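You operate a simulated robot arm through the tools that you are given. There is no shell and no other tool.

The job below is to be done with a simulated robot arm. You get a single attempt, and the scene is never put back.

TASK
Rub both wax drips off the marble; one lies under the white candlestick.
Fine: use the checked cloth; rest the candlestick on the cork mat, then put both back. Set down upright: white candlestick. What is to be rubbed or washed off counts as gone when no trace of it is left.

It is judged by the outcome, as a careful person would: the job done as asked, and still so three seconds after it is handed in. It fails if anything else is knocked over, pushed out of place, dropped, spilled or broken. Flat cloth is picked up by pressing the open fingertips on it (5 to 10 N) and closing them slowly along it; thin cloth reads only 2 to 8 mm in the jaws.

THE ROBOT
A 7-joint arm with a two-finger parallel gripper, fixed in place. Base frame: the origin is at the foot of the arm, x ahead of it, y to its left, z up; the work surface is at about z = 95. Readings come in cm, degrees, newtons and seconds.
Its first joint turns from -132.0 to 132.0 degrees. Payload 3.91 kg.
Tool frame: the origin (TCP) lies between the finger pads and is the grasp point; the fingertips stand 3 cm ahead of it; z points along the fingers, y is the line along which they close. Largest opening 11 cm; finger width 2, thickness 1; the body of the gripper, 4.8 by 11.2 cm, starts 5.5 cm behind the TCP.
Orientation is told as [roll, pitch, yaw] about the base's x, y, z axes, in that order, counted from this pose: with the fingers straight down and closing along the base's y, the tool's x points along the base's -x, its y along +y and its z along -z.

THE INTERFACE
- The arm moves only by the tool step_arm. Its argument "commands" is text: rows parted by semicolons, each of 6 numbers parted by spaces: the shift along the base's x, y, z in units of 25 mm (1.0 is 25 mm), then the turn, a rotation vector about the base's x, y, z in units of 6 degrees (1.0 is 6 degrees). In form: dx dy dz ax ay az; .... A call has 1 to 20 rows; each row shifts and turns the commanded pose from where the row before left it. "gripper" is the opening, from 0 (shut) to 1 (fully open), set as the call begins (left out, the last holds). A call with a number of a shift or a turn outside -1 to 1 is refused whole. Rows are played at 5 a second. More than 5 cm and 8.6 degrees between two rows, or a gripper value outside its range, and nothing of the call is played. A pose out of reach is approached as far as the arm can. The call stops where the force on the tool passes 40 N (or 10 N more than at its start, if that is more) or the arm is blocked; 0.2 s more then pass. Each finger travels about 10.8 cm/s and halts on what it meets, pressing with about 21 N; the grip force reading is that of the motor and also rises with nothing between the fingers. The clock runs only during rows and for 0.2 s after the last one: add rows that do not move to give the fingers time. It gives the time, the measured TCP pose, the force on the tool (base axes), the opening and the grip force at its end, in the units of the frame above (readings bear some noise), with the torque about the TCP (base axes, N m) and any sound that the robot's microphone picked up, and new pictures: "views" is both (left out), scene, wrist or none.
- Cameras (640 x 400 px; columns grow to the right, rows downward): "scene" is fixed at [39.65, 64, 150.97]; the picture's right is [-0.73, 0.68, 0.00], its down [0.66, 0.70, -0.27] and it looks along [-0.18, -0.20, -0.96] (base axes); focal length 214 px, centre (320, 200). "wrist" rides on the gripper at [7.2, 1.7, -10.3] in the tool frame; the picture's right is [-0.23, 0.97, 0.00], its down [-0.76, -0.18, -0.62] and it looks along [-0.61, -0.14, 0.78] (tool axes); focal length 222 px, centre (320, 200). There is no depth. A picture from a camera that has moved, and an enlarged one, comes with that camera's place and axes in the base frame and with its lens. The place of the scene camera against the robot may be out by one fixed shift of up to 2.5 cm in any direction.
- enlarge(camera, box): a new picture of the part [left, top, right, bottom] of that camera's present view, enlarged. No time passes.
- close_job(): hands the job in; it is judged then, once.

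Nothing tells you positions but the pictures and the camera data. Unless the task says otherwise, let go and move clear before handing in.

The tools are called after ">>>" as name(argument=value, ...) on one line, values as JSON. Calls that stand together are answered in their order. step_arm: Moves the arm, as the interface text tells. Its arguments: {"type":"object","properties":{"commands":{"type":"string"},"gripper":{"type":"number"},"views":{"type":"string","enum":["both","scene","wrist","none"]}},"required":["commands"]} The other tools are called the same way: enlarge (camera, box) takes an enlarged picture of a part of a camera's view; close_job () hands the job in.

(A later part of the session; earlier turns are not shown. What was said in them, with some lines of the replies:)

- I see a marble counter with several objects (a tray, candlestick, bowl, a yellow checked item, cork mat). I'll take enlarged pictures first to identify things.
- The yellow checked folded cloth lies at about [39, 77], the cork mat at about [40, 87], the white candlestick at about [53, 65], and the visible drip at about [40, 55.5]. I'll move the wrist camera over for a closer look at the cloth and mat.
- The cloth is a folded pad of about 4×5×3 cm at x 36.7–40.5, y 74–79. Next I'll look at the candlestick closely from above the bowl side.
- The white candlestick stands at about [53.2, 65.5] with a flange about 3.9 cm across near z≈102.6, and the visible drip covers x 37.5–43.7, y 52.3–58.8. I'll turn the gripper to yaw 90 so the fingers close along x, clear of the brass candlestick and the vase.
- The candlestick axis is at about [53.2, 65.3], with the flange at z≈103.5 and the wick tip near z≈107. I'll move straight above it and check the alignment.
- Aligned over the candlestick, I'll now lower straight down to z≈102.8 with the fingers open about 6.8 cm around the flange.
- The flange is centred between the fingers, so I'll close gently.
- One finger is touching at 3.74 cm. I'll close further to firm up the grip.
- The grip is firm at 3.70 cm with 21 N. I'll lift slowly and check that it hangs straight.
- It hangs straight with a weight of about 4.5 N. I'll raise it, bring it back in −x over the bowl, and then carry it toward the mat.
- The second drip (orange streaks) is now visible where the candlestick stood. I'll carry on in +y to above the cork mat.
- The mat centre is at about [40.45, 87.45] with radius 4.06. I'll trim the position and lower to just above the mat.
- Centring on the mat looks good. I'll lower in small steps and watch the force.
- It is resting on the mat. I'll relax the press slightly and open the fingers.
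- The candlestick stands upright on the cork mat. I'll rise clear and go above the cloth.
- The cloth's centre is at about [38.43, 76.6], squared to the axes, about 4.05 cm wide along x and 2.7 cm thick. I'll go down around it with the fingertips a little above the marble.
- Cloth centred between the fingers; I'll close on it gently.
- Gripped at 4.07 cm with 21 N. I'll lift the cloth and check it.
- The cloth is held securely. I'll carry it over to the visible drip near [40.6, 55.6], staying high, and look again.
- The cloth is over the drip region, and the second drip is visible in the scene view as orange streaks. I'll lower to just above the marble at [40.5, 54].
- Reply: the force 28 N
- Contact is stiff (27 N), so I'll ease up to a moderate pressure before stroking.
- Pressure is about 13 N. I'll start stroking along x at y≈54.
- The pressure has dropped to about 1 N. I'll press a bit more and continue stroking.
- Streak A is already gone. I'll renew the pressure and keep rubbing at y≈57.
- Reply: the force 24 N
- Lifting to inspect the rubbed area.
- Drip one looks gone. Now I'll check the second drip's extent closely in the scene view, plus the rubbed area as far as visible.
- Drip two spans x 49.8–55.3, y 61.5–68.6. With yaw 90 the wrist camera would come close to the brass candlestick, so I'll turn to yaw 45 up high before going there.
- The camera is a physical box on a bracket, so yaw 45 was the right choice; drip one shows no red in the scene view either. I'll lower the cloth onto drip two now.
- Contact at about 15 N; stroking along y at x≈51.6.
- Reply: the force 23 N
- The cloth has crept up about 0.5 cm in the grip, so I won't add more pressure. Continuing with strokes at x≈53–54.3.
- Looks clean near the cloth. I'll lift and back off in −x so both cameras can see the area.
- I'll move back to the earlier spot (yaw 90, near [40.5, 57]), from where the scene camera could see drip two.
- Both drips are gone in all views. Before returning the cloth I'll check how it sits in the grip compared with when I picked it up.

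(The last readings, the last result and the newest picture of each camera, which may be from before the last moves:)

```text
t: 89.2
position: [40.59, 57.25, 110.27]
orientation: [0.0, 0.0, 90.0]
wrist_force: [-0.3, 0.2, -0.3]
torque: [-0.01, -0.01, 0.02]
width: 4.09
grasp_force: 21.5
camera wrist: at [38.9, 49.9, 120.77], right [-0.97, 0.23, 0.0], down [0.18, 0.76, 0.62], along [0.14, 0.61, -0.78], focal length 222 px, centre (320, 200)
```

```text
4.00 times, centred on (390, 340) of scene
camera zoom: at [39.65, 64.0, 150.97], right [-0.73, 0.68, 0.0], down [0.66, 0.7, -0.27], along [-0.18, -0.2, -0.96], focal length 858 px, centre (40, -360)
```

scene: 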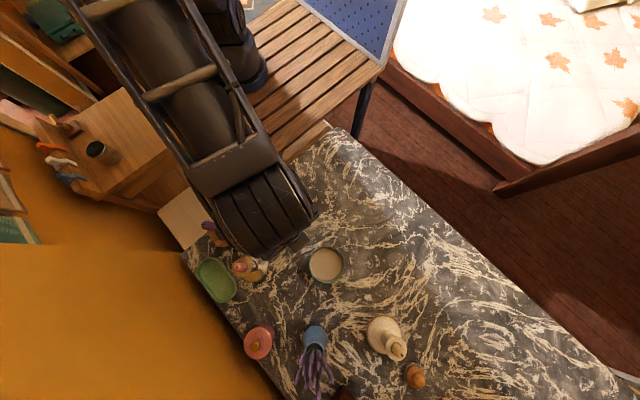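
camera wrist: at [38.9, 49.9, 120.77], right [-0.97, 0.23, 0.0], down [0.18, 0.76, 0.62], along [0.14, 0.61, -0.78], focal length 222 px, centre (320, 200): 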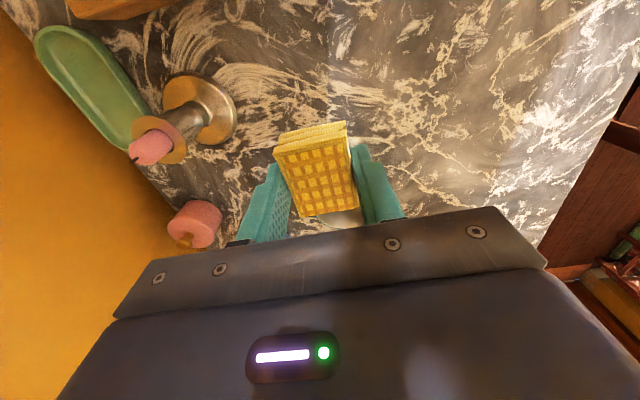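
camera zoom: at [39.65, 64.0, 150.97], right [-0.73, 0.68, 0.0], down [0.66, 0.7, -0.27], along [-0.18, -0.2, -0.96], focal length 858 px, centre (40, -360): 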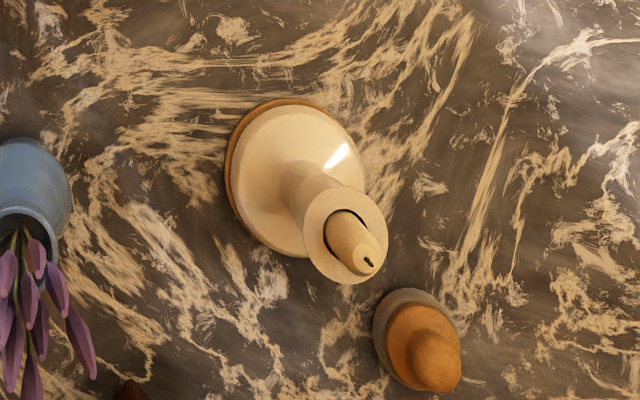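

The cloth only crept up about 0.4 cm in the grip, with its lateral position unchanged. I'll carry it back to its original spot at [38.43, 76.62].

>>> step_arm(commands="-0.086 0.6 0 0 0 0; -0.086 0.8 0 0 0 0; -0.086 0.8 0 0 0 0; -0.086 0.8 0 0 0 0; -0.086 0.8 0 0 0 0; -0.086 0.8 0 0 0 0; -0.086 0.8 0 0 0 0; -0.086 0.8 0 0 0 0; -0.086 0.8 0 0 0 0; -0.086 0.75 0 0 0 0; 0 0 0 0 0 0; 0 0 0 0 0 0")

>>> enlarge(camera="wrist", box=[220, 80, 420, 235])

>>> enlarge(camera="scene", box=[250, 200, 350, 300])

```text
t: 91.8
position: [38.55, 76.67, 110.31]
orientation: [0.0, 0.0, 90.0]
wrist_force: [-0.1, -0.1, 0.0]
torque: [-0.03, 0.0, -0.01]
width: 4.08
grasp_force: 20.5
camera wrist: at [36.87, 69.31, 120.78], right [-0.97, 0.23, 0.0], down [0.18, 0.76, 0.62], along [0.14, 0.61, -0.78], focal length 222 px, centre (320, 200)
```

scene: 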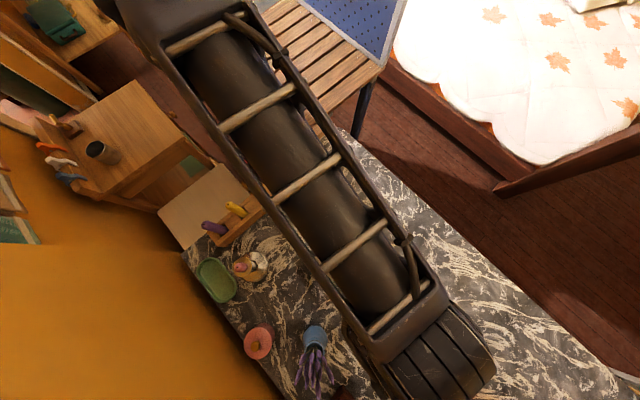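
wrist: 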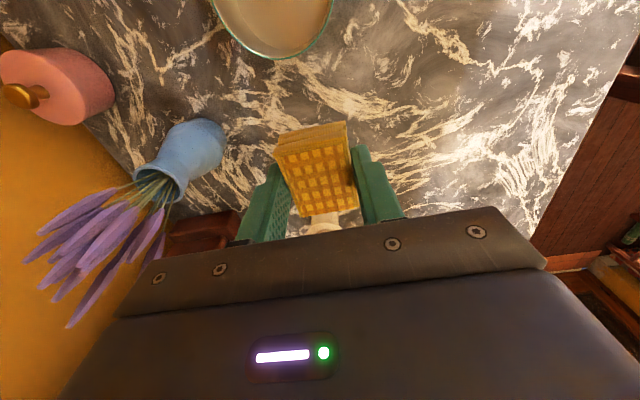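

```text
2.58 times, centred on (320, 158) of wrist
camera zoom: at [36.87, 69.31, 120.78], right [-0.97, 0.23, 0.0], down [0.18, 0.76, 0.62], along [0.14, 0.61, -0.78], focal length 573 px, centre (320, 310)
```

zoom: 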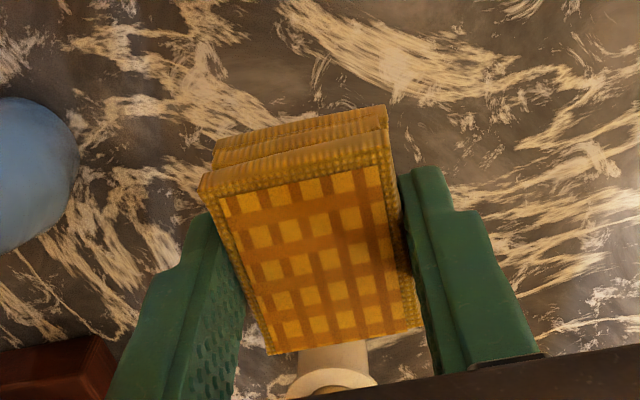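

```text
4.00 times, centred on (300, 250) of scene
camera zoom: at [39.65, 64.0, 150.97], right [-0.73, 0.68, 0.0], down [0.66, 0.7, -0.27], along [-0.18, -0.2, -0.96], focal length 858 px, centre (400, 0)
```

zoom: 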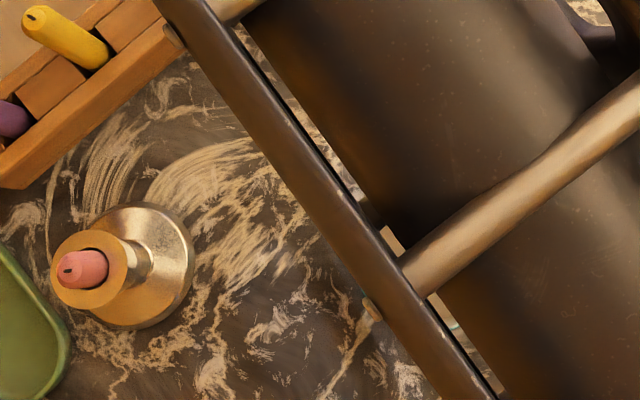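

>>> step_arm(commands="-0.05 -0.02 -0.5 0 0 0; 0 0 -0.7 0 0 0; 0 0 -0.7 0 0 0; 0 0 -0.7 0 0 0; 0 0 -0.7 0 0 0; 0 0 -0.6 0 0 0; 0 0 -0.4 0 0 0; 0 0 -0.25 0 0 0; 0 0 0 0 0 0", views="none")

>>> step_arm(commands="0 0 -0.08 0 0 0; 0 0 0 0 0 0", views="none")

>>> step_arm(commands="0 0 -0.04 0 0 0; 0 0 0 0 0 0", views="wrist")

```text
t: 93.8
position: [38.37, 76.68, 98.71]
orientation: [0.0, 0.0, 90.0]
wrist_force: [0.6, 0.7, -1.0]
torque: [0.03, 0.03, 0.01]
width: 4.08
grasp_force: 21.1
```

```text
t: 94.4
position: [38.35, 76.59, 98.68]
orientation: [0.0, 0.1, 90.0]
wrist_force: [0.9, -0.4, 0.7]
torque: [0.02, 0.02, 0.01]
width: 4.11
grasp_force: 21.0
```

```text
t: 95.0
position: [38.48, 76.52, 98.6]
orientation: [-0.1, -0.1, 90.0]
wrist_force: [-0.4, -0.3, 0.0]
torque: [0.0, -0.02, 0.01]
width: 4.08
grasp_force: 20.7
camera wrist: at [36.72, 69.25, 109.05], right [-0.97, 0.23, 0.0], down [0.18, 0.76, 0.62], along [0.14, 0.61, -0.78], focal length 222 px, centre (320, 200)
```

wrist: 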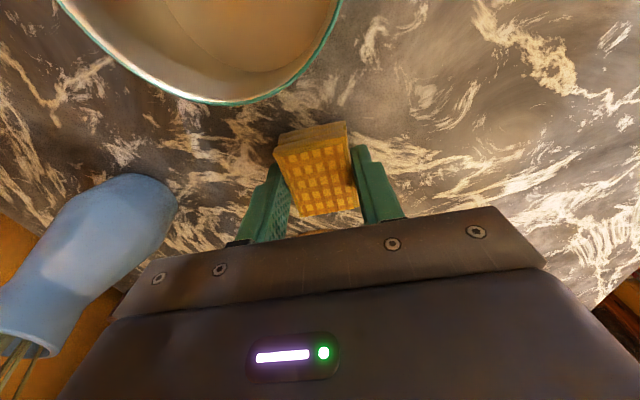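

>>> step_arm(commands="0 0 -0.04 0 0 0; 0 0 0 0 0 0", views="none")

>>> step_arm(commands="0 0 -0.03 0 0 0; 0 0 0 0 0 0", views="none")

```text
t: 95.6
position: [38.39, 76.67, 98.55]
orientation: [0.0, -0.1, 90.0]
wrist_force: [1.3, 0.2, -0.7]
torque: [0.0, -0.06, 0.01]
width: 4.1
grasp_force: 20.7
```

```text
t: 96.2
position: [38.37, 76.66, 98.48]
orientation: [0.0, 0.0, 90.0]
wrist_force: [0.3, -0.1, -0.5]
torque: [-0.04, 0.01, -0.02]
width: 4.09
grasp_force: 21.3
```

>>> step_arm(commands="0 0 -0.03 0 0 0; 0 0 0 0 0 0", views="none")

>>> step_arm(commands="0 0 -0.03 0 0 0; 0 0 0 0 0 0", views="none")

```text
t: 96.8
position: [38.43, 76.67, 98.46]
orientation: [-0.1, -0.1, 90.0]
wrist_force: [0.3, -0.1, 0.3]
torque: [0.01, 0.0, -0.07]
width: 4.09
grasp_force: 21.0
```

```text
t: 97.4
position: [38.42, 76.62, 98.32]
orientation: [0.0, 0.0, 90.0]
wrist_force: [0.4, -1.8, 3.6]
torque: [-0.03, -0.03, -0.02]
width: 4.07
grasp_force: 21.0
```

The cloth touches the marble at its old place. Releasing gently.

>>> step_arm(commands="0 0 0 0 0 0; 0 0 0 0 0 0; 0 0 0 0 0 0", gripper=0.42, views="none")

>>> step_arm(commands="0 0 0 0 0 0; 0 0 0 0 0 0; 0 0 0 0 0 0", gripper=0.62, views="wrist")

>>> enlarge(camera="wrist", box=[220, 110, 420, 235])

```text
t: 98.2
position: [38.35, 76.72, 98.31]
orientation: [0.1, 0.1, 90.0]
wrist_force: [0.9, -0.5, 0.5]
torque: [0.01, -0.03, -0.01]
width: 4.62
grasp_force: 0.0
```

```text
t: 99.0
position: [38.3, 76.71, 98.33]
orientation: [0.0, 0.0, 90.0]
wrist_force: [0.9, 0.9, -1.0]
torque: [-0.01, -0.01, 0.02]
width: 6.8
grasp_force: 0.1
camera wrist: at [36.69, 69.29, 108.72], right [-0.97, 0.23, 0.0], down [0.18, 0.76, 0.62], along [0.14, 0.61, -0.78], focal length 222 px, centre (320, 200)
```

wrist: 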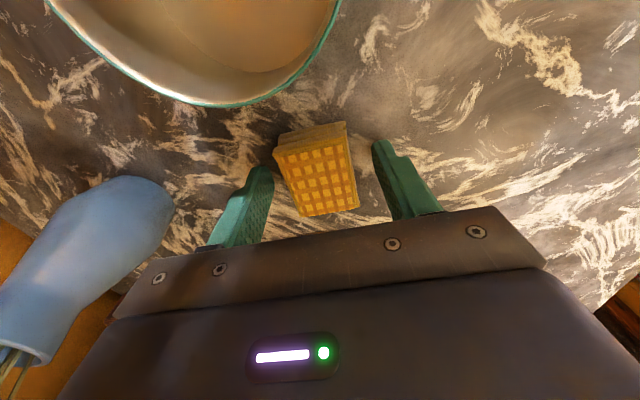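

```text
3.20 times, centred on (320, 172) of wrist
camera zoom: at [36.69, 69.29, 108.72], right [-0.97, 0.23, 0.0], down [0.18, 0.76, 0.62], along [0.14, 0.61, -0.78], focal length 711 px, centre (320, 288)
```

zoom: 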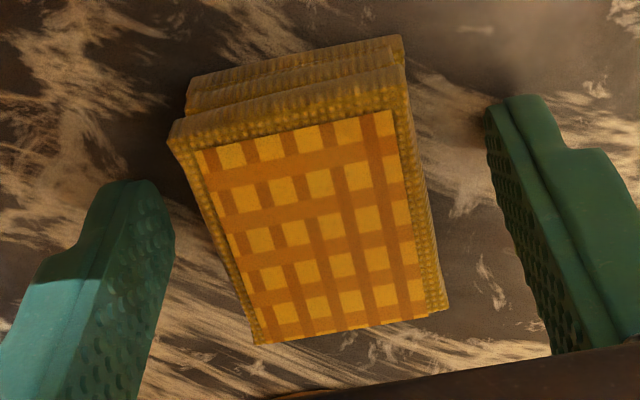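

Cloth released at its original spot. I'll rise to compare with the earlier view.

>>> step_arm(commands="0 0 0.5 0 0 0; 0 0 0.7 0 0 0; 0 0 0.8 0 0 0; 0 0 0.8 0 0 0; 0 0 0.8 0 0 0; 0 0 0.7 0 0 0; 0 0 0.45 0 0 0; 0 0 0 0 0 0", views="wrist")

>>> enlarge(camera="wrist", box=[240, 50, 400, 150])

```text
t: 100.8
position: [38.46, 76.62, 110.15]
orientation: [0.0, 0.0, 90.0]
wrist_force: [-0.1, -0.2, -0.3]
torque: [-0.02, -0.01, 0.01]
width: 6.82
grasp_force: 0.0
camera wrist: at [36.72, 69.3, 120.56], right [-0.97, 0.23, 0.0], down [0.18, 0.76, 0.62], along [0.14, 0.61, -0.78], focal length 222 px, centre (320, 200)
```

wrist: 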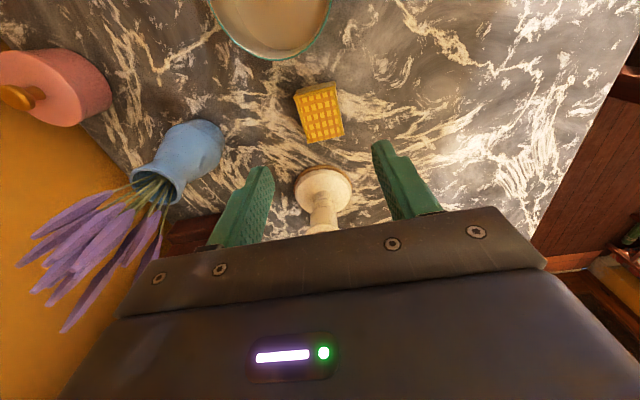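

```text
4.00 times, centred on (320, 100) of wrist
camera zoom: at [36.72, 69.3, 120.56], right [-0.97, 0.23, 0.0], down [0.18, 0.76, 0.62], along [0.14, 0.61, -0.78], focal length 888 px, centre (320, 600)
```

zoom: 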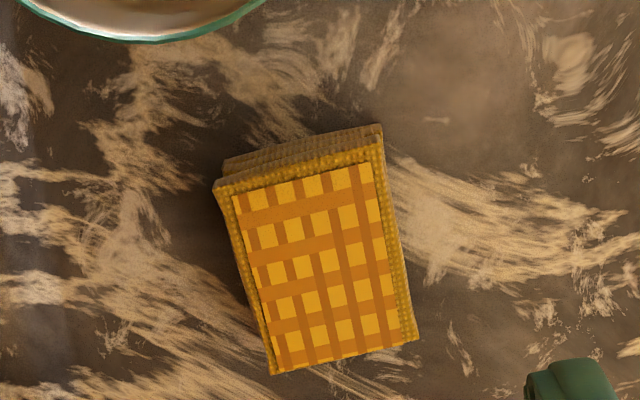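

The cloth is within about 1 mm of its original place. Now over to the candlestick on the mat.

>>> step_arm(commands="0 0 0.8 0 0 0; 0 0 0.8 0 0 0; 0 0 0.8 0 0 0; 0.16 0.8 0 0 0 0; 0.16 0.9 0 0 0 0; 0.16 0.9 0 0 0 0; 0.16 0.9 0 0 0 0; 0.18 0.82 0 0 0 0; 0 0 0 0 0 0")

>>> enlarge(camera="wrist", box=[240, 50, 400, 150])

```text
t: 102.8
position: [40.46, 87.47, 116.11]
orientation: [0.0, 0.0, 90.1]
wrist_force: [-0.7, -0.5, 0.4]
torque: [0.03, -0.01, -0.01]
width: 6.81
grasp_force: 0.1
camera wrist: at [38.77, 80.13, 126.57], right [-0.97, 0.23, 0.0], down [0.18, 0.76, 0.62], along [0.14, 0.61, -0.78], focal length 222 px, centre (320, 200)
```

scene: 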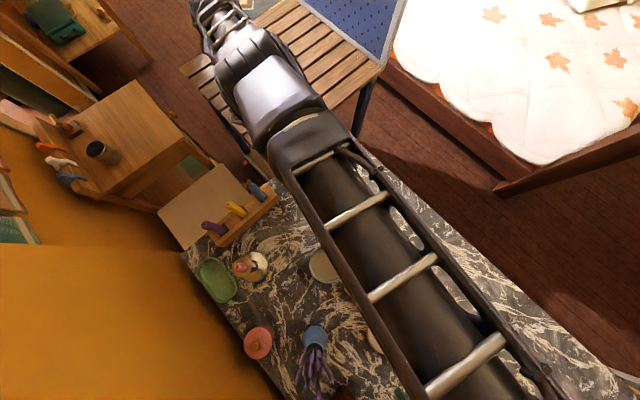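
wrist: 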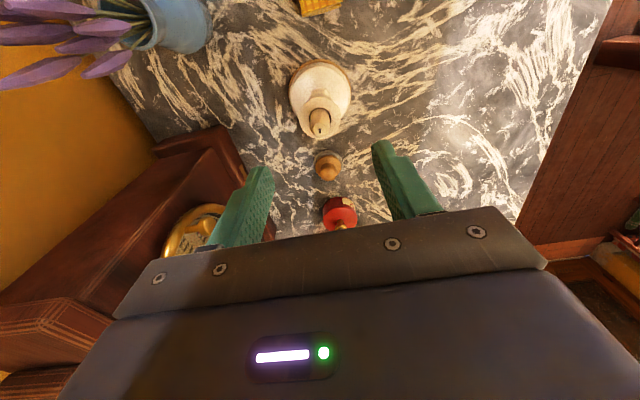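

```text
4.00 times, centred on (320, 100) of wrist
camera zoom: at [38.77, 80.13, 126.57], right [-0.97, 0.23, 0.0], down [0.18, 0.76, 0.62], along [0.14, 0.61, -0.78], focal length 888 px, centre (320, 600)
```

zoom: 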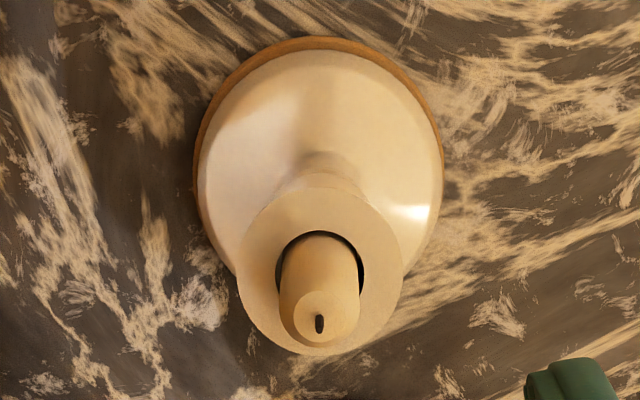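

The candlestick stands centred on the mat at [40.4, 87.5]. I'll lower to the same grasp height as before.

>>> step_arm(commands="0.016 -0.04 -0.6 0 0 0; 0 0 -0.7 0 0 0; 0 0 -0.7 0 0 0; 0 0 -0.7 0 0 0; 0 0 -0.6 0 0 0; 0 0 -0.6 0 0 0; 0 0 -0.5 0 0 0; 0 0 -0.4 0 0 0; 0 0 -0.3 0 0 0; 0 0 -0.08 0 0 0; 0 0 0 0 0 0", views="wrist")

>>> enlarge(camera="wrist", box=[240, 60, 400, 240])

```text
t: 105.2
position: [40.49, 87.34, 103.16]
orientation: [0.0, 0.0, 89.9]
wrist_force: [0.4, 0.0, -0.4]
torque: [-0.01, 0.02, 0.0]
width: 6.84
grasp_force: 0.1
camera wrist: at [38.81, 79.96, 113.64], right [-0.97, 0.23, 0.0], down [0.18, 0.76, 0.62], along [0.14, 0.61, -0.78], focal length 222 px, centre (320, 200)
```

wrist: 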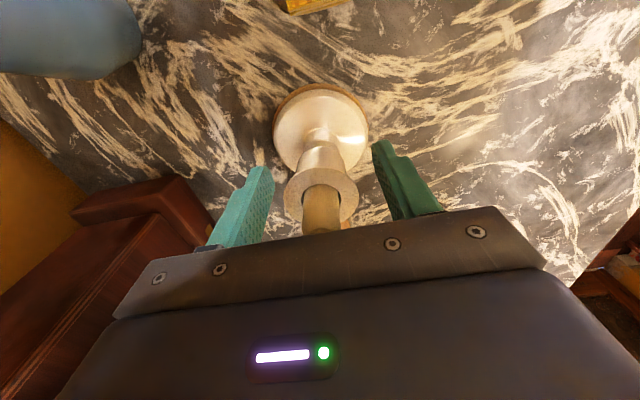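

```text
2.22 times, centred on (320, 150) of wrist
camera zoom: at [38.81, 79.96, 113.64], right [-0.97, 0.23, 0.0], down [0.18, 0.76, 0.62], along [0.14, 0.61, -0.78], focal length 494 px, centre (320, 311)
```

zoom: 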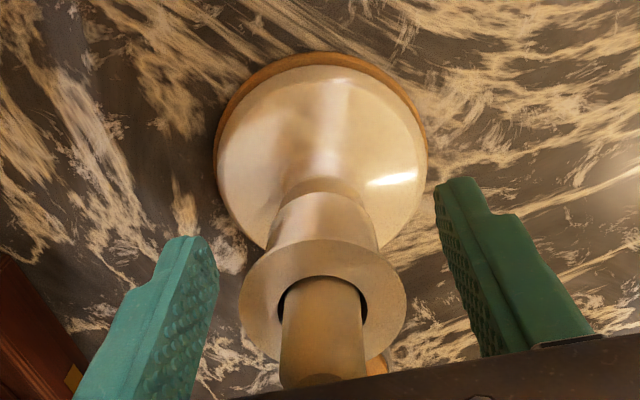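

>>> step_arm(commands="0 0.02 0 0 0 0; 0 0 0 0 0 0; 0 0 0 0 0 0", gripper=0.4, views="none")

>>> step_arm(commands="0 0 0 0 0 0; 0 0 0 0 0 0; 0 0 0 0 0 0", gripper=0.34, views="none")

>>> step_arm(commands="0 0 0 0 0 0; 0 0 0 0 0 0; 0 0 0 0 0 0; 0 0 0 0 0 0", gripper=0.22, views="wrist")

```text
t: 106.0
position: [40.47, 87.37, 103.27]
orientation: [0.0, 0.0, 90.0]
wrist_force: [0.4, -0.1, 0.8]
torque: [0.03, 0.03, 0.0]
width: 4.42
grasp_force: 0.0
```

```text
t: 106.8
position: [40.59, 87.36, 103.25]
orientation: [0.0, 0.0, 90.0]
wrist_force: [-0.1, -0.1, 0.7]
torque: [0.01, -0.02, 0.02]
width: 3.75
grasp_force: 0.0
```

```text
t: 107.8
position: [40.53, 87.33, 103.33]
orientation: [-0.1, 0.1, 90.0]
wrist_force: [1.0, 0.4, 0.4]
torque: [-0.08, 0.02, 0.03]
width: 3.69
grasp_force: 21.3
camera wrist: at [38.79, 80.02, 113.66], right [-0.97, 0.23, 0.0], down [0.18, 0.76, 0.62], along [0.14, 0.61, -0.78], focal length 222 px, centre (320, 200)
```

wrist: 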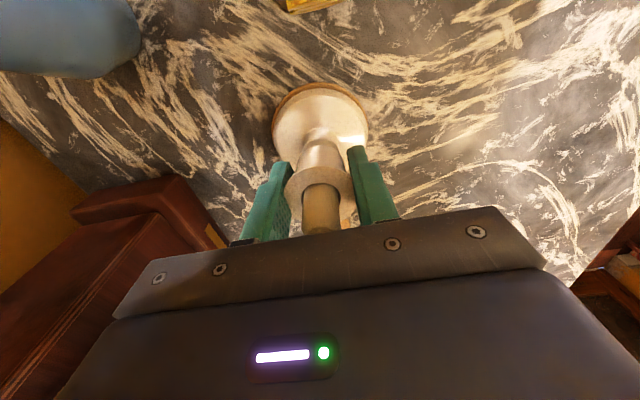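

Gripped at 3.69 cm. Lifting and checking that the mat stays put.

>>> step_arm(commands="0 0 0.1 0 0 0; 0 0 0.2 0 0 0; 0 0 0.4 0 0 0; 0 0 0.6 0 0 0; 0 0 0.7 0 0 0; 0 0 0.7 0 0 0; 0 0 0.7 0 0 0; 0 0 0.5 0 0 0; 0 0 0 0 0 0", views="wrist")

>>> enlarge(camera="wrist", box=[200, 40, 440, 230])

```text
t: 109.8
position: [40.49, 87.48, 113.0]
orientation: [0.0, 0.0, 89.9]
wrist_force: [-0.8, 0.3, -3.9]
torque: [-0.02, 0.01, -0.02]
width: 3.71
grasp_force: 20.9
camera wrist: at [38.82, 80.05, 123.44], right [-0.97, 0.23, 0.0], down [0.18, 0.76, 0.62], along [0.14, 0.61, -0.78], focal length 222 px, centre (320, 200)
```

wrist: 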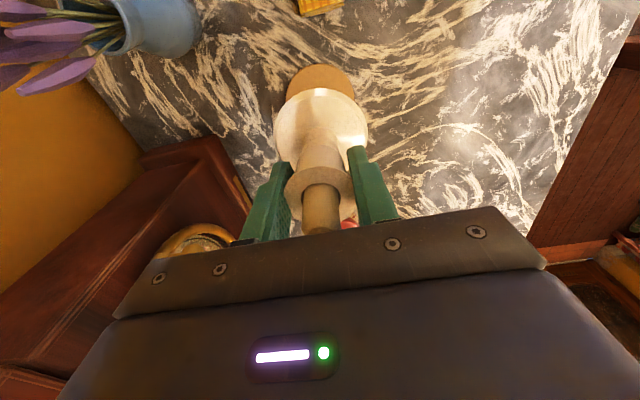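

```text
2.11 times, centred on (320, 135) of wrist
camera zoom: at [38.82, 80.05, 123.44], right [-0.97, 0.23, 0.0], down [0.18, 0.76, 0.62], along [0.14, 0.61, -0.78], focal length 468 px, centre (320, 337)
```

zoom: 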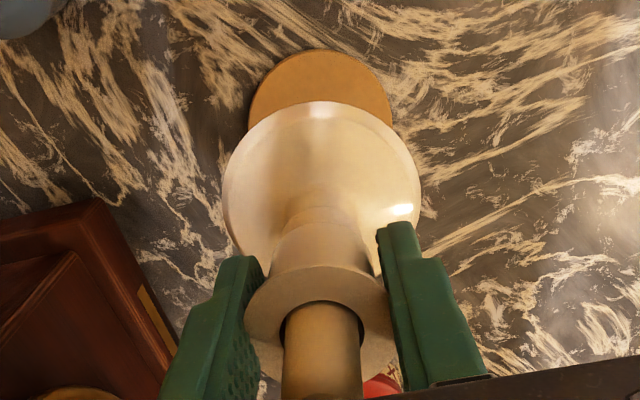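

The mat stayed in place. I'll carry the candlestick back along the same path.

>>> step_arm(commands="0 -0.6 0 0 0 0; 0 -0.8 0 0 0 0; 0 -0.8 0 0 0 0; 0 -0.8 0 0 0 0; 0 -0.8 0 0 0 0; 0 -0.8 0 0 0 0; 0 -0.8 0 0 0 0; 0 -0.8 0 0 0 0; 0 -0.8 0 0 0 0; 0 -0.8 0 0 0 0; 0 -0.68 0 0 0 0; 0 -0.4 0 0 0 0; 0 0 0 0 0 0", views="none")

>>> step_arm(commands="0.5 0 0 0 0 0; 0.8 0 0 0 0 0; 0.8 0 0 0 0 0; 0.8 0 0 0 0 0; 0.8 0 0 0 0 0; 0.8 0 0 0 0 0; 0.64 0 0 0 0 0; 0 0 0 0 0 0; 0 0 0 0 0 0")

>>> enlarge(camera="wrist", box=[200, 0, 440, 190])

```text
t: 112.6
position: [40.4, 65.16, 112.98]
orientation: [0.0, -0.1, 90.0]
wrist_force: [0.5, 0.1, -4.0]
torque: [-0.02, 0.01, 0.04]
width: 3.7
grasp_force: 21.5
```

```text
t: 114.6
position: [53.44, 65.17, 112.83]
orientation: [0.1, 0.0, 90.0]
wrist_force: [0.8, 0.1, -4.6]
torque: [0.0, 0.0, -0.01]
width: 3.71
grasp_force: 21.1
camera wrist: at [51.71, 57.75, 123.35], right [-0.97, 0.23, 0.0], down [0.18, 0.76, 0.62], along [0.14, 0.61, -0.78], focal length 222 px, centre (320, 200)
```

scene: 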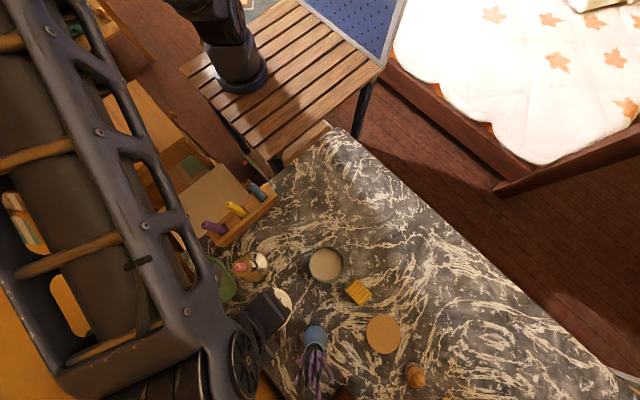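
wrist: 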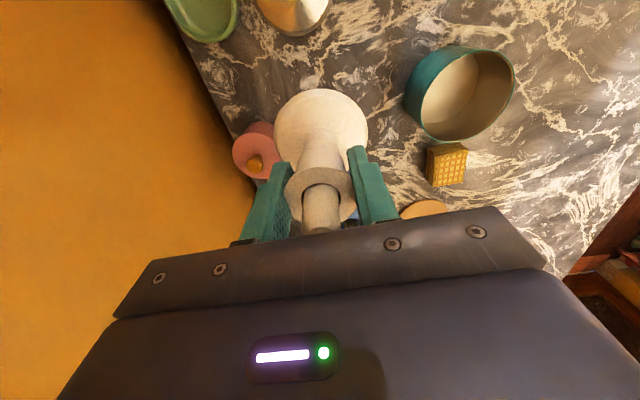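

```text
2.11 times, centred on (320, 95) of wrist
camera zoom: at [51.71, 57.75, 123.35], right [-0.97, 0.23, 0.0], down [0.18, 0.76, 0.62], along [0.14, 0.61, -0.78], focal length 468 px, centre (320, 421)
```

zoom: 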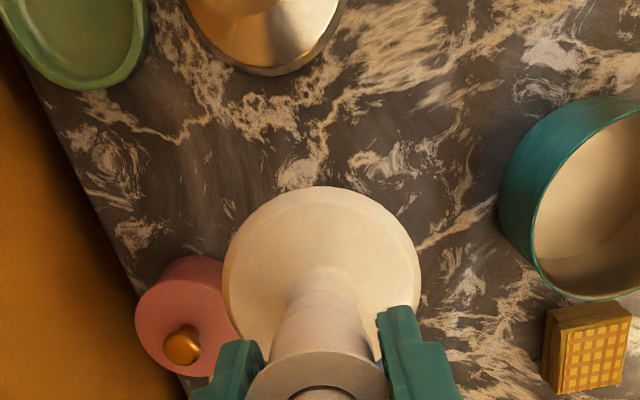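

Adjusting slightly and lowering to just above the marble; also checking drip one's spot in the clear scene view.

>>> enlarge(camera="scene", box=[260, 200, 340, 260])

>>> step_arm(commands="0.01 0.06 -0.4 0 0 0; 0 0 -0.6 0 0 0; 0 0 -0.6 0 0 0; 0 0 -0.6 0 0 0; 0 0 -0.5 0 0 0; 0 0 -0.5 0 0 0; 0 0 -0.4 0 0 0; 0 0 -0.2 0 0 0; 0 0 0 0 0 0", views="wrist")

>>> enlarge(camera="wrist", box=[240, 130, 400, 230])

```text
6.67 times, centred on (300, 230) of scene
camera zoom: at [39.65, 64.0, 150.97], right [-0.73, 0.68, 0.0], down [0.66, 0.7, -0.27], along [-0.18, -0.2, -0.96], focal length 1430 px, centre (453, 0)
```

zoom: 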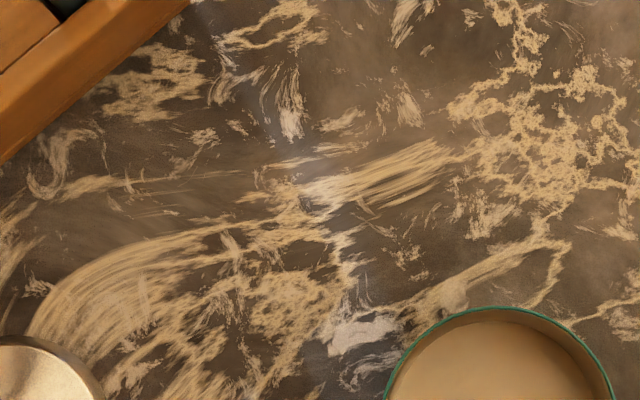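

```text
t: 116.6
position: [53.48, 65.34, 103.53]
orientation: [0.0, 0.0, 90.0]
wrist_force: [0.3, 1.2, -4.0]
torque: [-0.02, 0.02, 0.0]
width: 3.66
grasp_force: 21.0
camera wrist: at [51.66, 58.0, 113.87], right [-0.97, 0.23, 0.0], down [0.18, 0.76, 0.62], along [0.14, 0.61, -0.78], focal length 222 px, centre (320, 200)
```

wrist: 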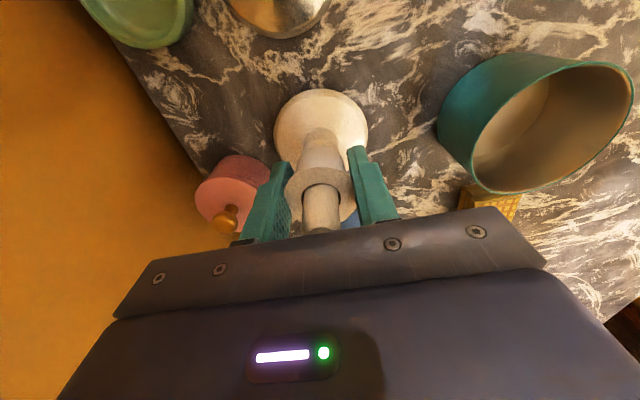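

```text
4.00 times, centred on (320, 180) of wrist
camera zoom: at [51.66, 58.0, 113.87], right [-0.97, 0.23, 0.0], down [0.18, 0.76, 0.62], along [0.14, 0.61, -0.78], focal length 888 px, centre (320, 280)
```

zoom: 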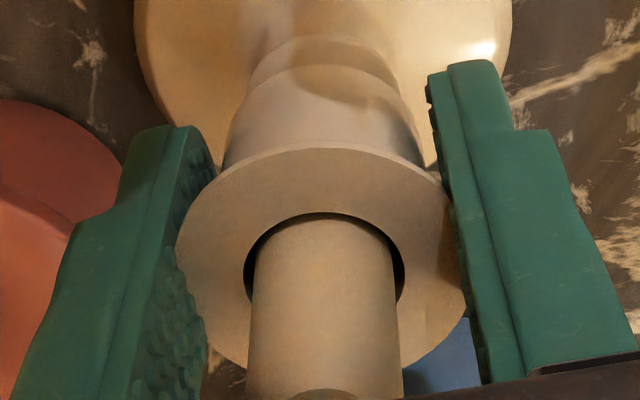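

Both drips are clearly gone. I'll trim by a millimetre and lower the last bit in small steps.

>>> step_arm(commands="0.03 -0.04 -0.1 0 0 0; 0 0 -0.08 0 0 0; 0 0 0 0 0 0", views="none")

>>> step_arm(commands="0 0 -0.04 0 0 0; 0 0 0 0 0 0", views="none")

>>> step_arm(commands="0 0 -0.03 0 0 0; 0 0 0 0 0 0", views="wrist")

```text
t: 117.4
position: [53.48, 65.21, 103.14]
orientation: [-0.1, 0.0, 90.0]
wrist_force: [-0.6, -0.4, -4.3]
torque: [-0.03, -0.01, 0.01]
width: 3.7
grasp_force: 20.6
```

```text
t: 118.0
position: [53.5, 65.28, 102.87]
orientation: [-0.1, 0.0, 90.0]
wrist_force: [0.8, 0.6, -3.7]
torque: [-0.03, -0.01, -0.02]
width: 3.69
grasp_force: 20.8
```

```text
t: 118.6
position: [53.4, 65.31, 102.78]
orientation: [0.0, 0.0, 90.0]
wrist_force: [-0.2, 0.0, -3.7]
torque: [0.0, 0.0, -0.03]
width: 3.7
grasp_force: 21.2
camera wrist: at [51.74, 57.87, 113.24], right [-0.97, 0.23, 0.0], down [0.18, 0.76, 0.62], along [0.14, 0.61, -0.78], focal length 222 px, centre (320, 200)
```

wrist: 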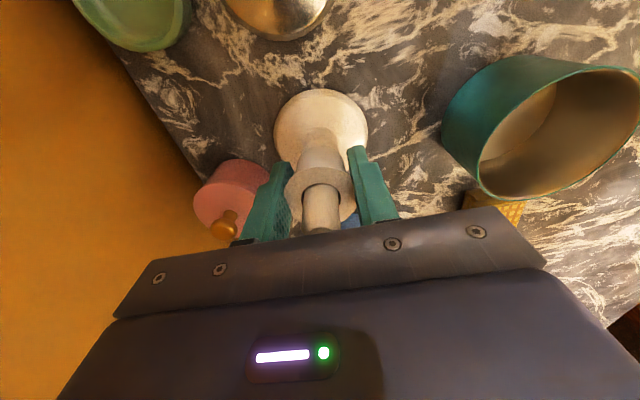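

>>> step_arm(commands="0 0 -0.03 0 0 0; 0 0 0 0 0 0", views="none")

>>> step_arm(commands="0 0 -0.02 0 0 0; 0 0 0 0 0 0", views="none")

```text
t: 119.2
position: [53.48, 65.22, 102.83]
orientation: [0.0, 0.0, 90.0]
wrist_force: [0.1, 0.3, -3.8]
torque: [-0.01, 0.0, 0.01]
width: 3.71
grasp_force: 20.9
```

```text
t: 119.8
position: [53.46, 65.37, 102.88]
orientation: [0.0, 0.0, 90.1]
wrist_force: [-0.4, -1.9, 0.2]
torque: [-0.15, 0.07, -0.03]
width: 3.68
grasp_force: 21.3
```

The weight is now carried by the marble. Releasing gently.

>>> step_arm(commands="0 0 0 0 0 0; 0 0 0 0 0 0; 0 0 0 0 0 0", gripper=0.37, views="none")

>>> step_arm(commands="0 0 0 0 0 0; 0 0 0 0 0 0; 0 0 0 0 0 0; 0 0 0 0 0 0", gripper=0.62, views="wrist")

>>> enlarge(camera="wrist", box=[220, 70, 420, 240])

```text
t: 120.6
position: [53.33, 65.28, 102.83]
orientation: [0.0, 0.0, 90.0]
wrist_force: [0.1, -0.2, -0.1]
torque: [0.01, -0.02, -0.01]
width: 4.07
grasp_force: 0.1
```

```text
t: 121.6
position: [53.37, 65.29, 102.68]
orientation: [0.0, 0.0, 89.9]
wrist_force: [0.0, -0.3, -0.7]
torque: [0.0, -0.03, -0.01]
width: 6.82
grasp_force: 0.1
camera wrist: at [51.73, 57.88, 113.14], right [-0.97, 0.23, 0.0], down [0.18, 0.76, 0.62], along [0.14, 0.61, -0.78], focal length 222 px, centre (320, 200)
```

wrist: 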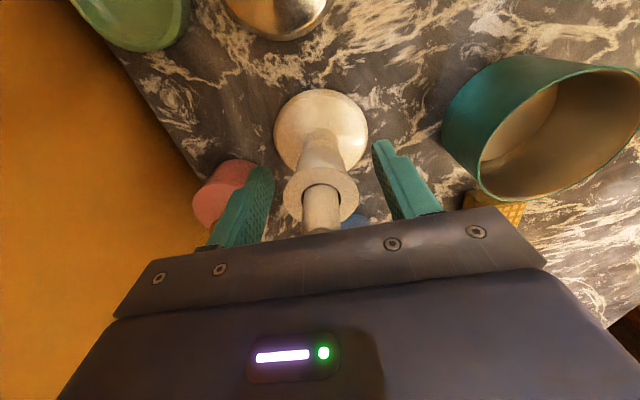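

```text
2.35 times, centred on (320, 155) of wrist
camera zoom: at [51.73, 57.88, 113.14], right [-0.97, 0.23, 0.0], down [0.18, 0.76, 0.62], along [0.14, 0.61, -0.78], focal length 523 px, centre (320, 306)
```

zoom: 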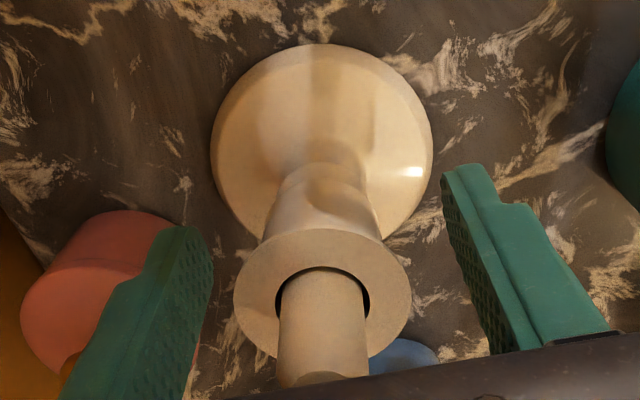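

The candlestick stands upright at its original spot. I'll rise straight up and compare with the first view.

>>> step_arm(commands="0 0 0.4 0 0 0; 0 0 0.7 0 0 0; 0 0 0.8 0 0 0; 0 0 0.8 0 0 0; 0 0 0.8 0 0 0; 0 0 0.8 0 0 0; 0 0 0.6 0 0 0; 0 0 0 0 0 0")

>>> enlarge(camera="wrist", box=[240, 50, 400, 150])

```text
t: 123.4
position: [53.53, 65.29, 114.97]
orientation: [0.0, 0.0, 90.0]
wrist_force: [-0.7, -0.5, -0.1]
torque: [-0.01, 0.03, 0.05]
width: 6.81
grasp_force: 0.1
camera wrist: at [51.77, 57.89, 125.39], right [-0.97, 0.23, 0.0], down [0.18, 0.76, 0.62], along [0.14, 0.61, -0.78], focal length 222 px, centre (320, 200)
```

scene: 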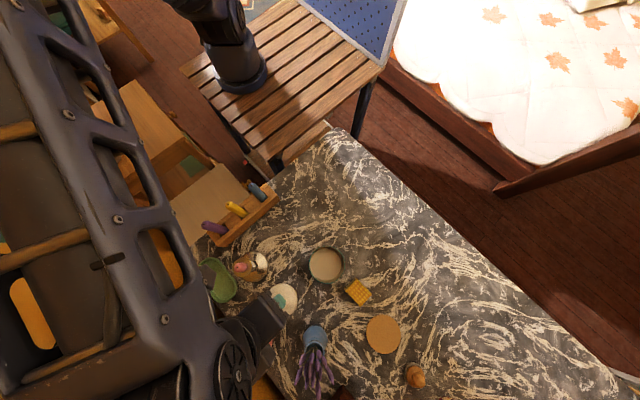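
wrist: 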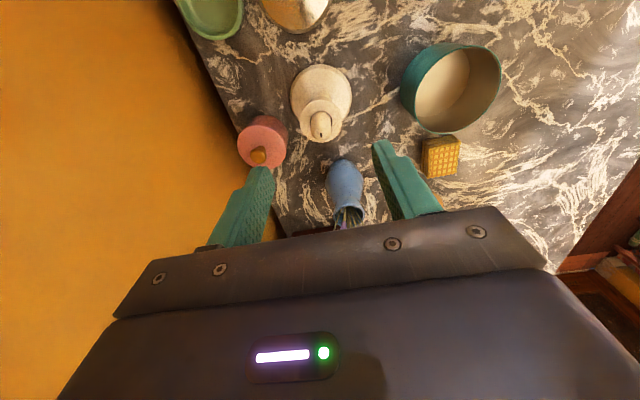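

```text
4.00 times, centred on (320, 100) of wrist
camera zoom: at [51.77, 57.89, 125.39], right [-0.97, 0.23, 0.0], down [0.18, 0.76, 0.62], along [0.14, 0.61, -0.78], focal length 888 px, centre (320, 600)
```

zoom: 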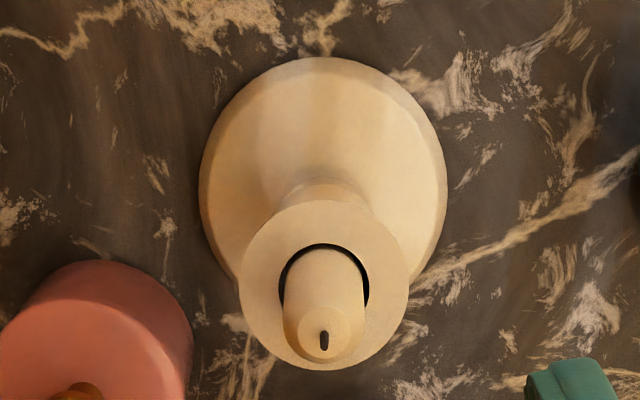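

The candlestick is back within about half a millimetre. I'll move the arm clear and take a last overall look.

>>> step_arm(commands="-0.8 0 0.2 0 0 0; -0.9 0 0.2 0 0 0; -0.9 0 0.2 0 0 0; -0.9 0 0.2 0 0 0; -0.9 0 0.2 0 0 0; -0.9 0 0.2 0 0 0; -0.9 0 0.2 0 0 0; -0.6 -0.6 0.4 0 0 0; -0.6 -0.6 0.4 0 0 0; -0.6 -0.6 0.4 0 0 0; -0.6 -0.6 0.4 0 0 0; -0.6 -0.6 0.4 0 0 0; -0.6 -0.6 0.4 0 0 0; -0.6 -0.6 0.4 0 0 0; -0.4 -0.6 0.3 0 0 0; 0 0 0 0 0 0")

>>> enlarge(camera="scene", box=[190, 200, 450, 400])

>>> enlarge(camera="scene", box=[180, 220, 340, 320])

```text
t: 126.8
position: [26.46, 53.35, 126.41]
orientation: [-0.1, 0.1, 89.9]
wrist_force: [-0.2, -0.1, 0.3]
torque: [0.01, -0.02, -0.01]
width: 6.83
grasp_force: 0.1
camera wrist: at [24.74, 45.87, 136.72], right [-0.97, 0.23, 0.0], down [0.18, 0.76, 0.62], along [0.14, 0.61, -0.78], focal length 222 px, centre (320, 200)
```

scene: 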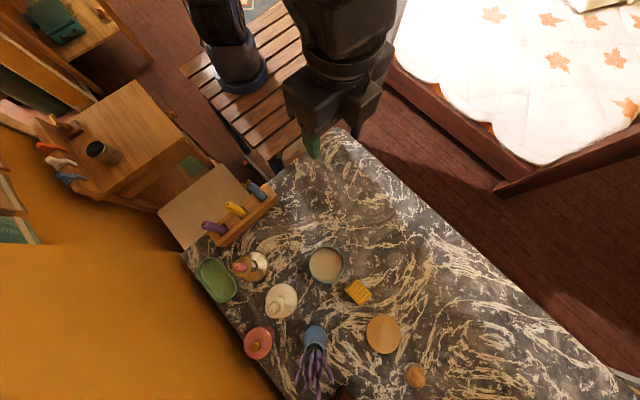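
wrist: 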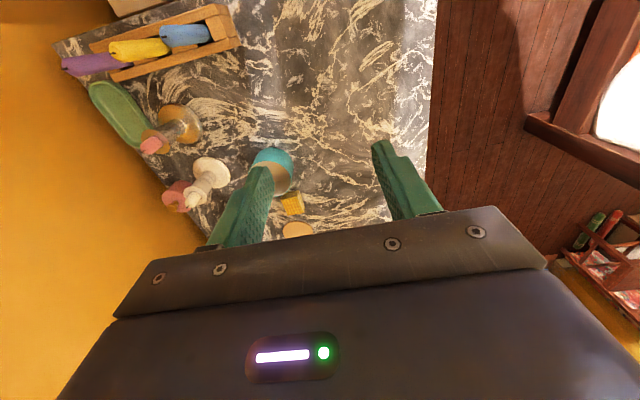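

```text
2.00 times, centred on (320, 300) of scene
camera zoom: at [39.65, 64.0, 150.97], right [-0.73, 0.68, 0.0], down [0.66, 0.7, -0.27], along [-0.18, -0.2, -0.96], focal length 429 px, centre (320, 0)
```

zoom: 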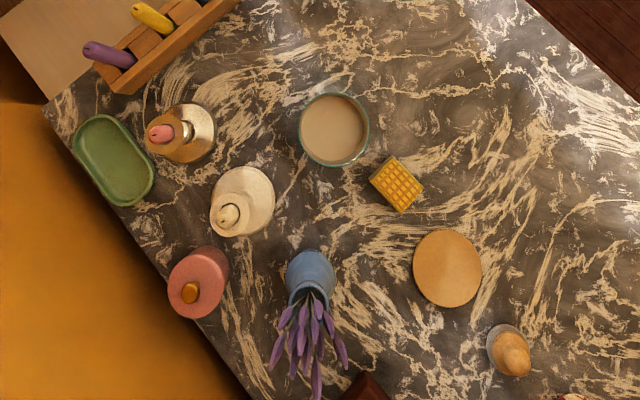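

```text
4.00 times, centred on (260, 270) of scene
camera zoom: at [39.65, 64.0, 150.97], right [-0.73, 0.68, 0.0], down [0.66, 0.7, -0.27], along [-0.18, -0.2, -0.96], focal length 858 px, centre (560, -80)
```

zoom: 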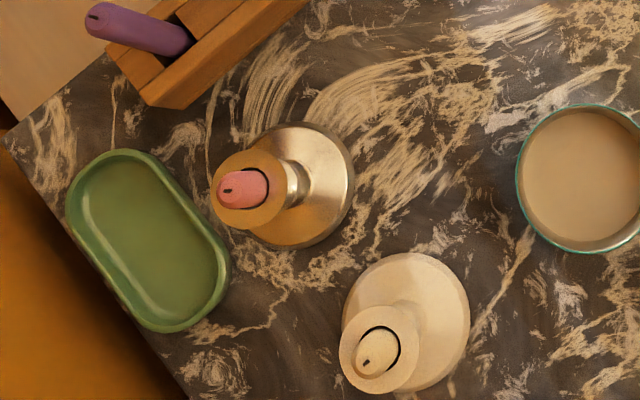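

Both drips are gone. The cloth and candlestick are back where they were, the candlestick is upright, nothing else has moved, and the arm is clear, so I'm handing the job in.

>>> close_job()

```text
The job is handed in.
```

Both wax drips are rubbed off the marble, and no trace of either shows in the final camera views.

- **Candlestick:** I lifted the white candlestick, rested it on the cork mat while I rubbed, then set it back upright. It is within about a millimetre of its original spot.
- **Cloth:** I rubbed both drips with the checked cloth, then laid it back within about a millimetre of where it was.
- **Everything else:** Nothing was knocked over or pushed out of place, and the cork mat stayed put. The arm let go and moved clear before I handed the job in.
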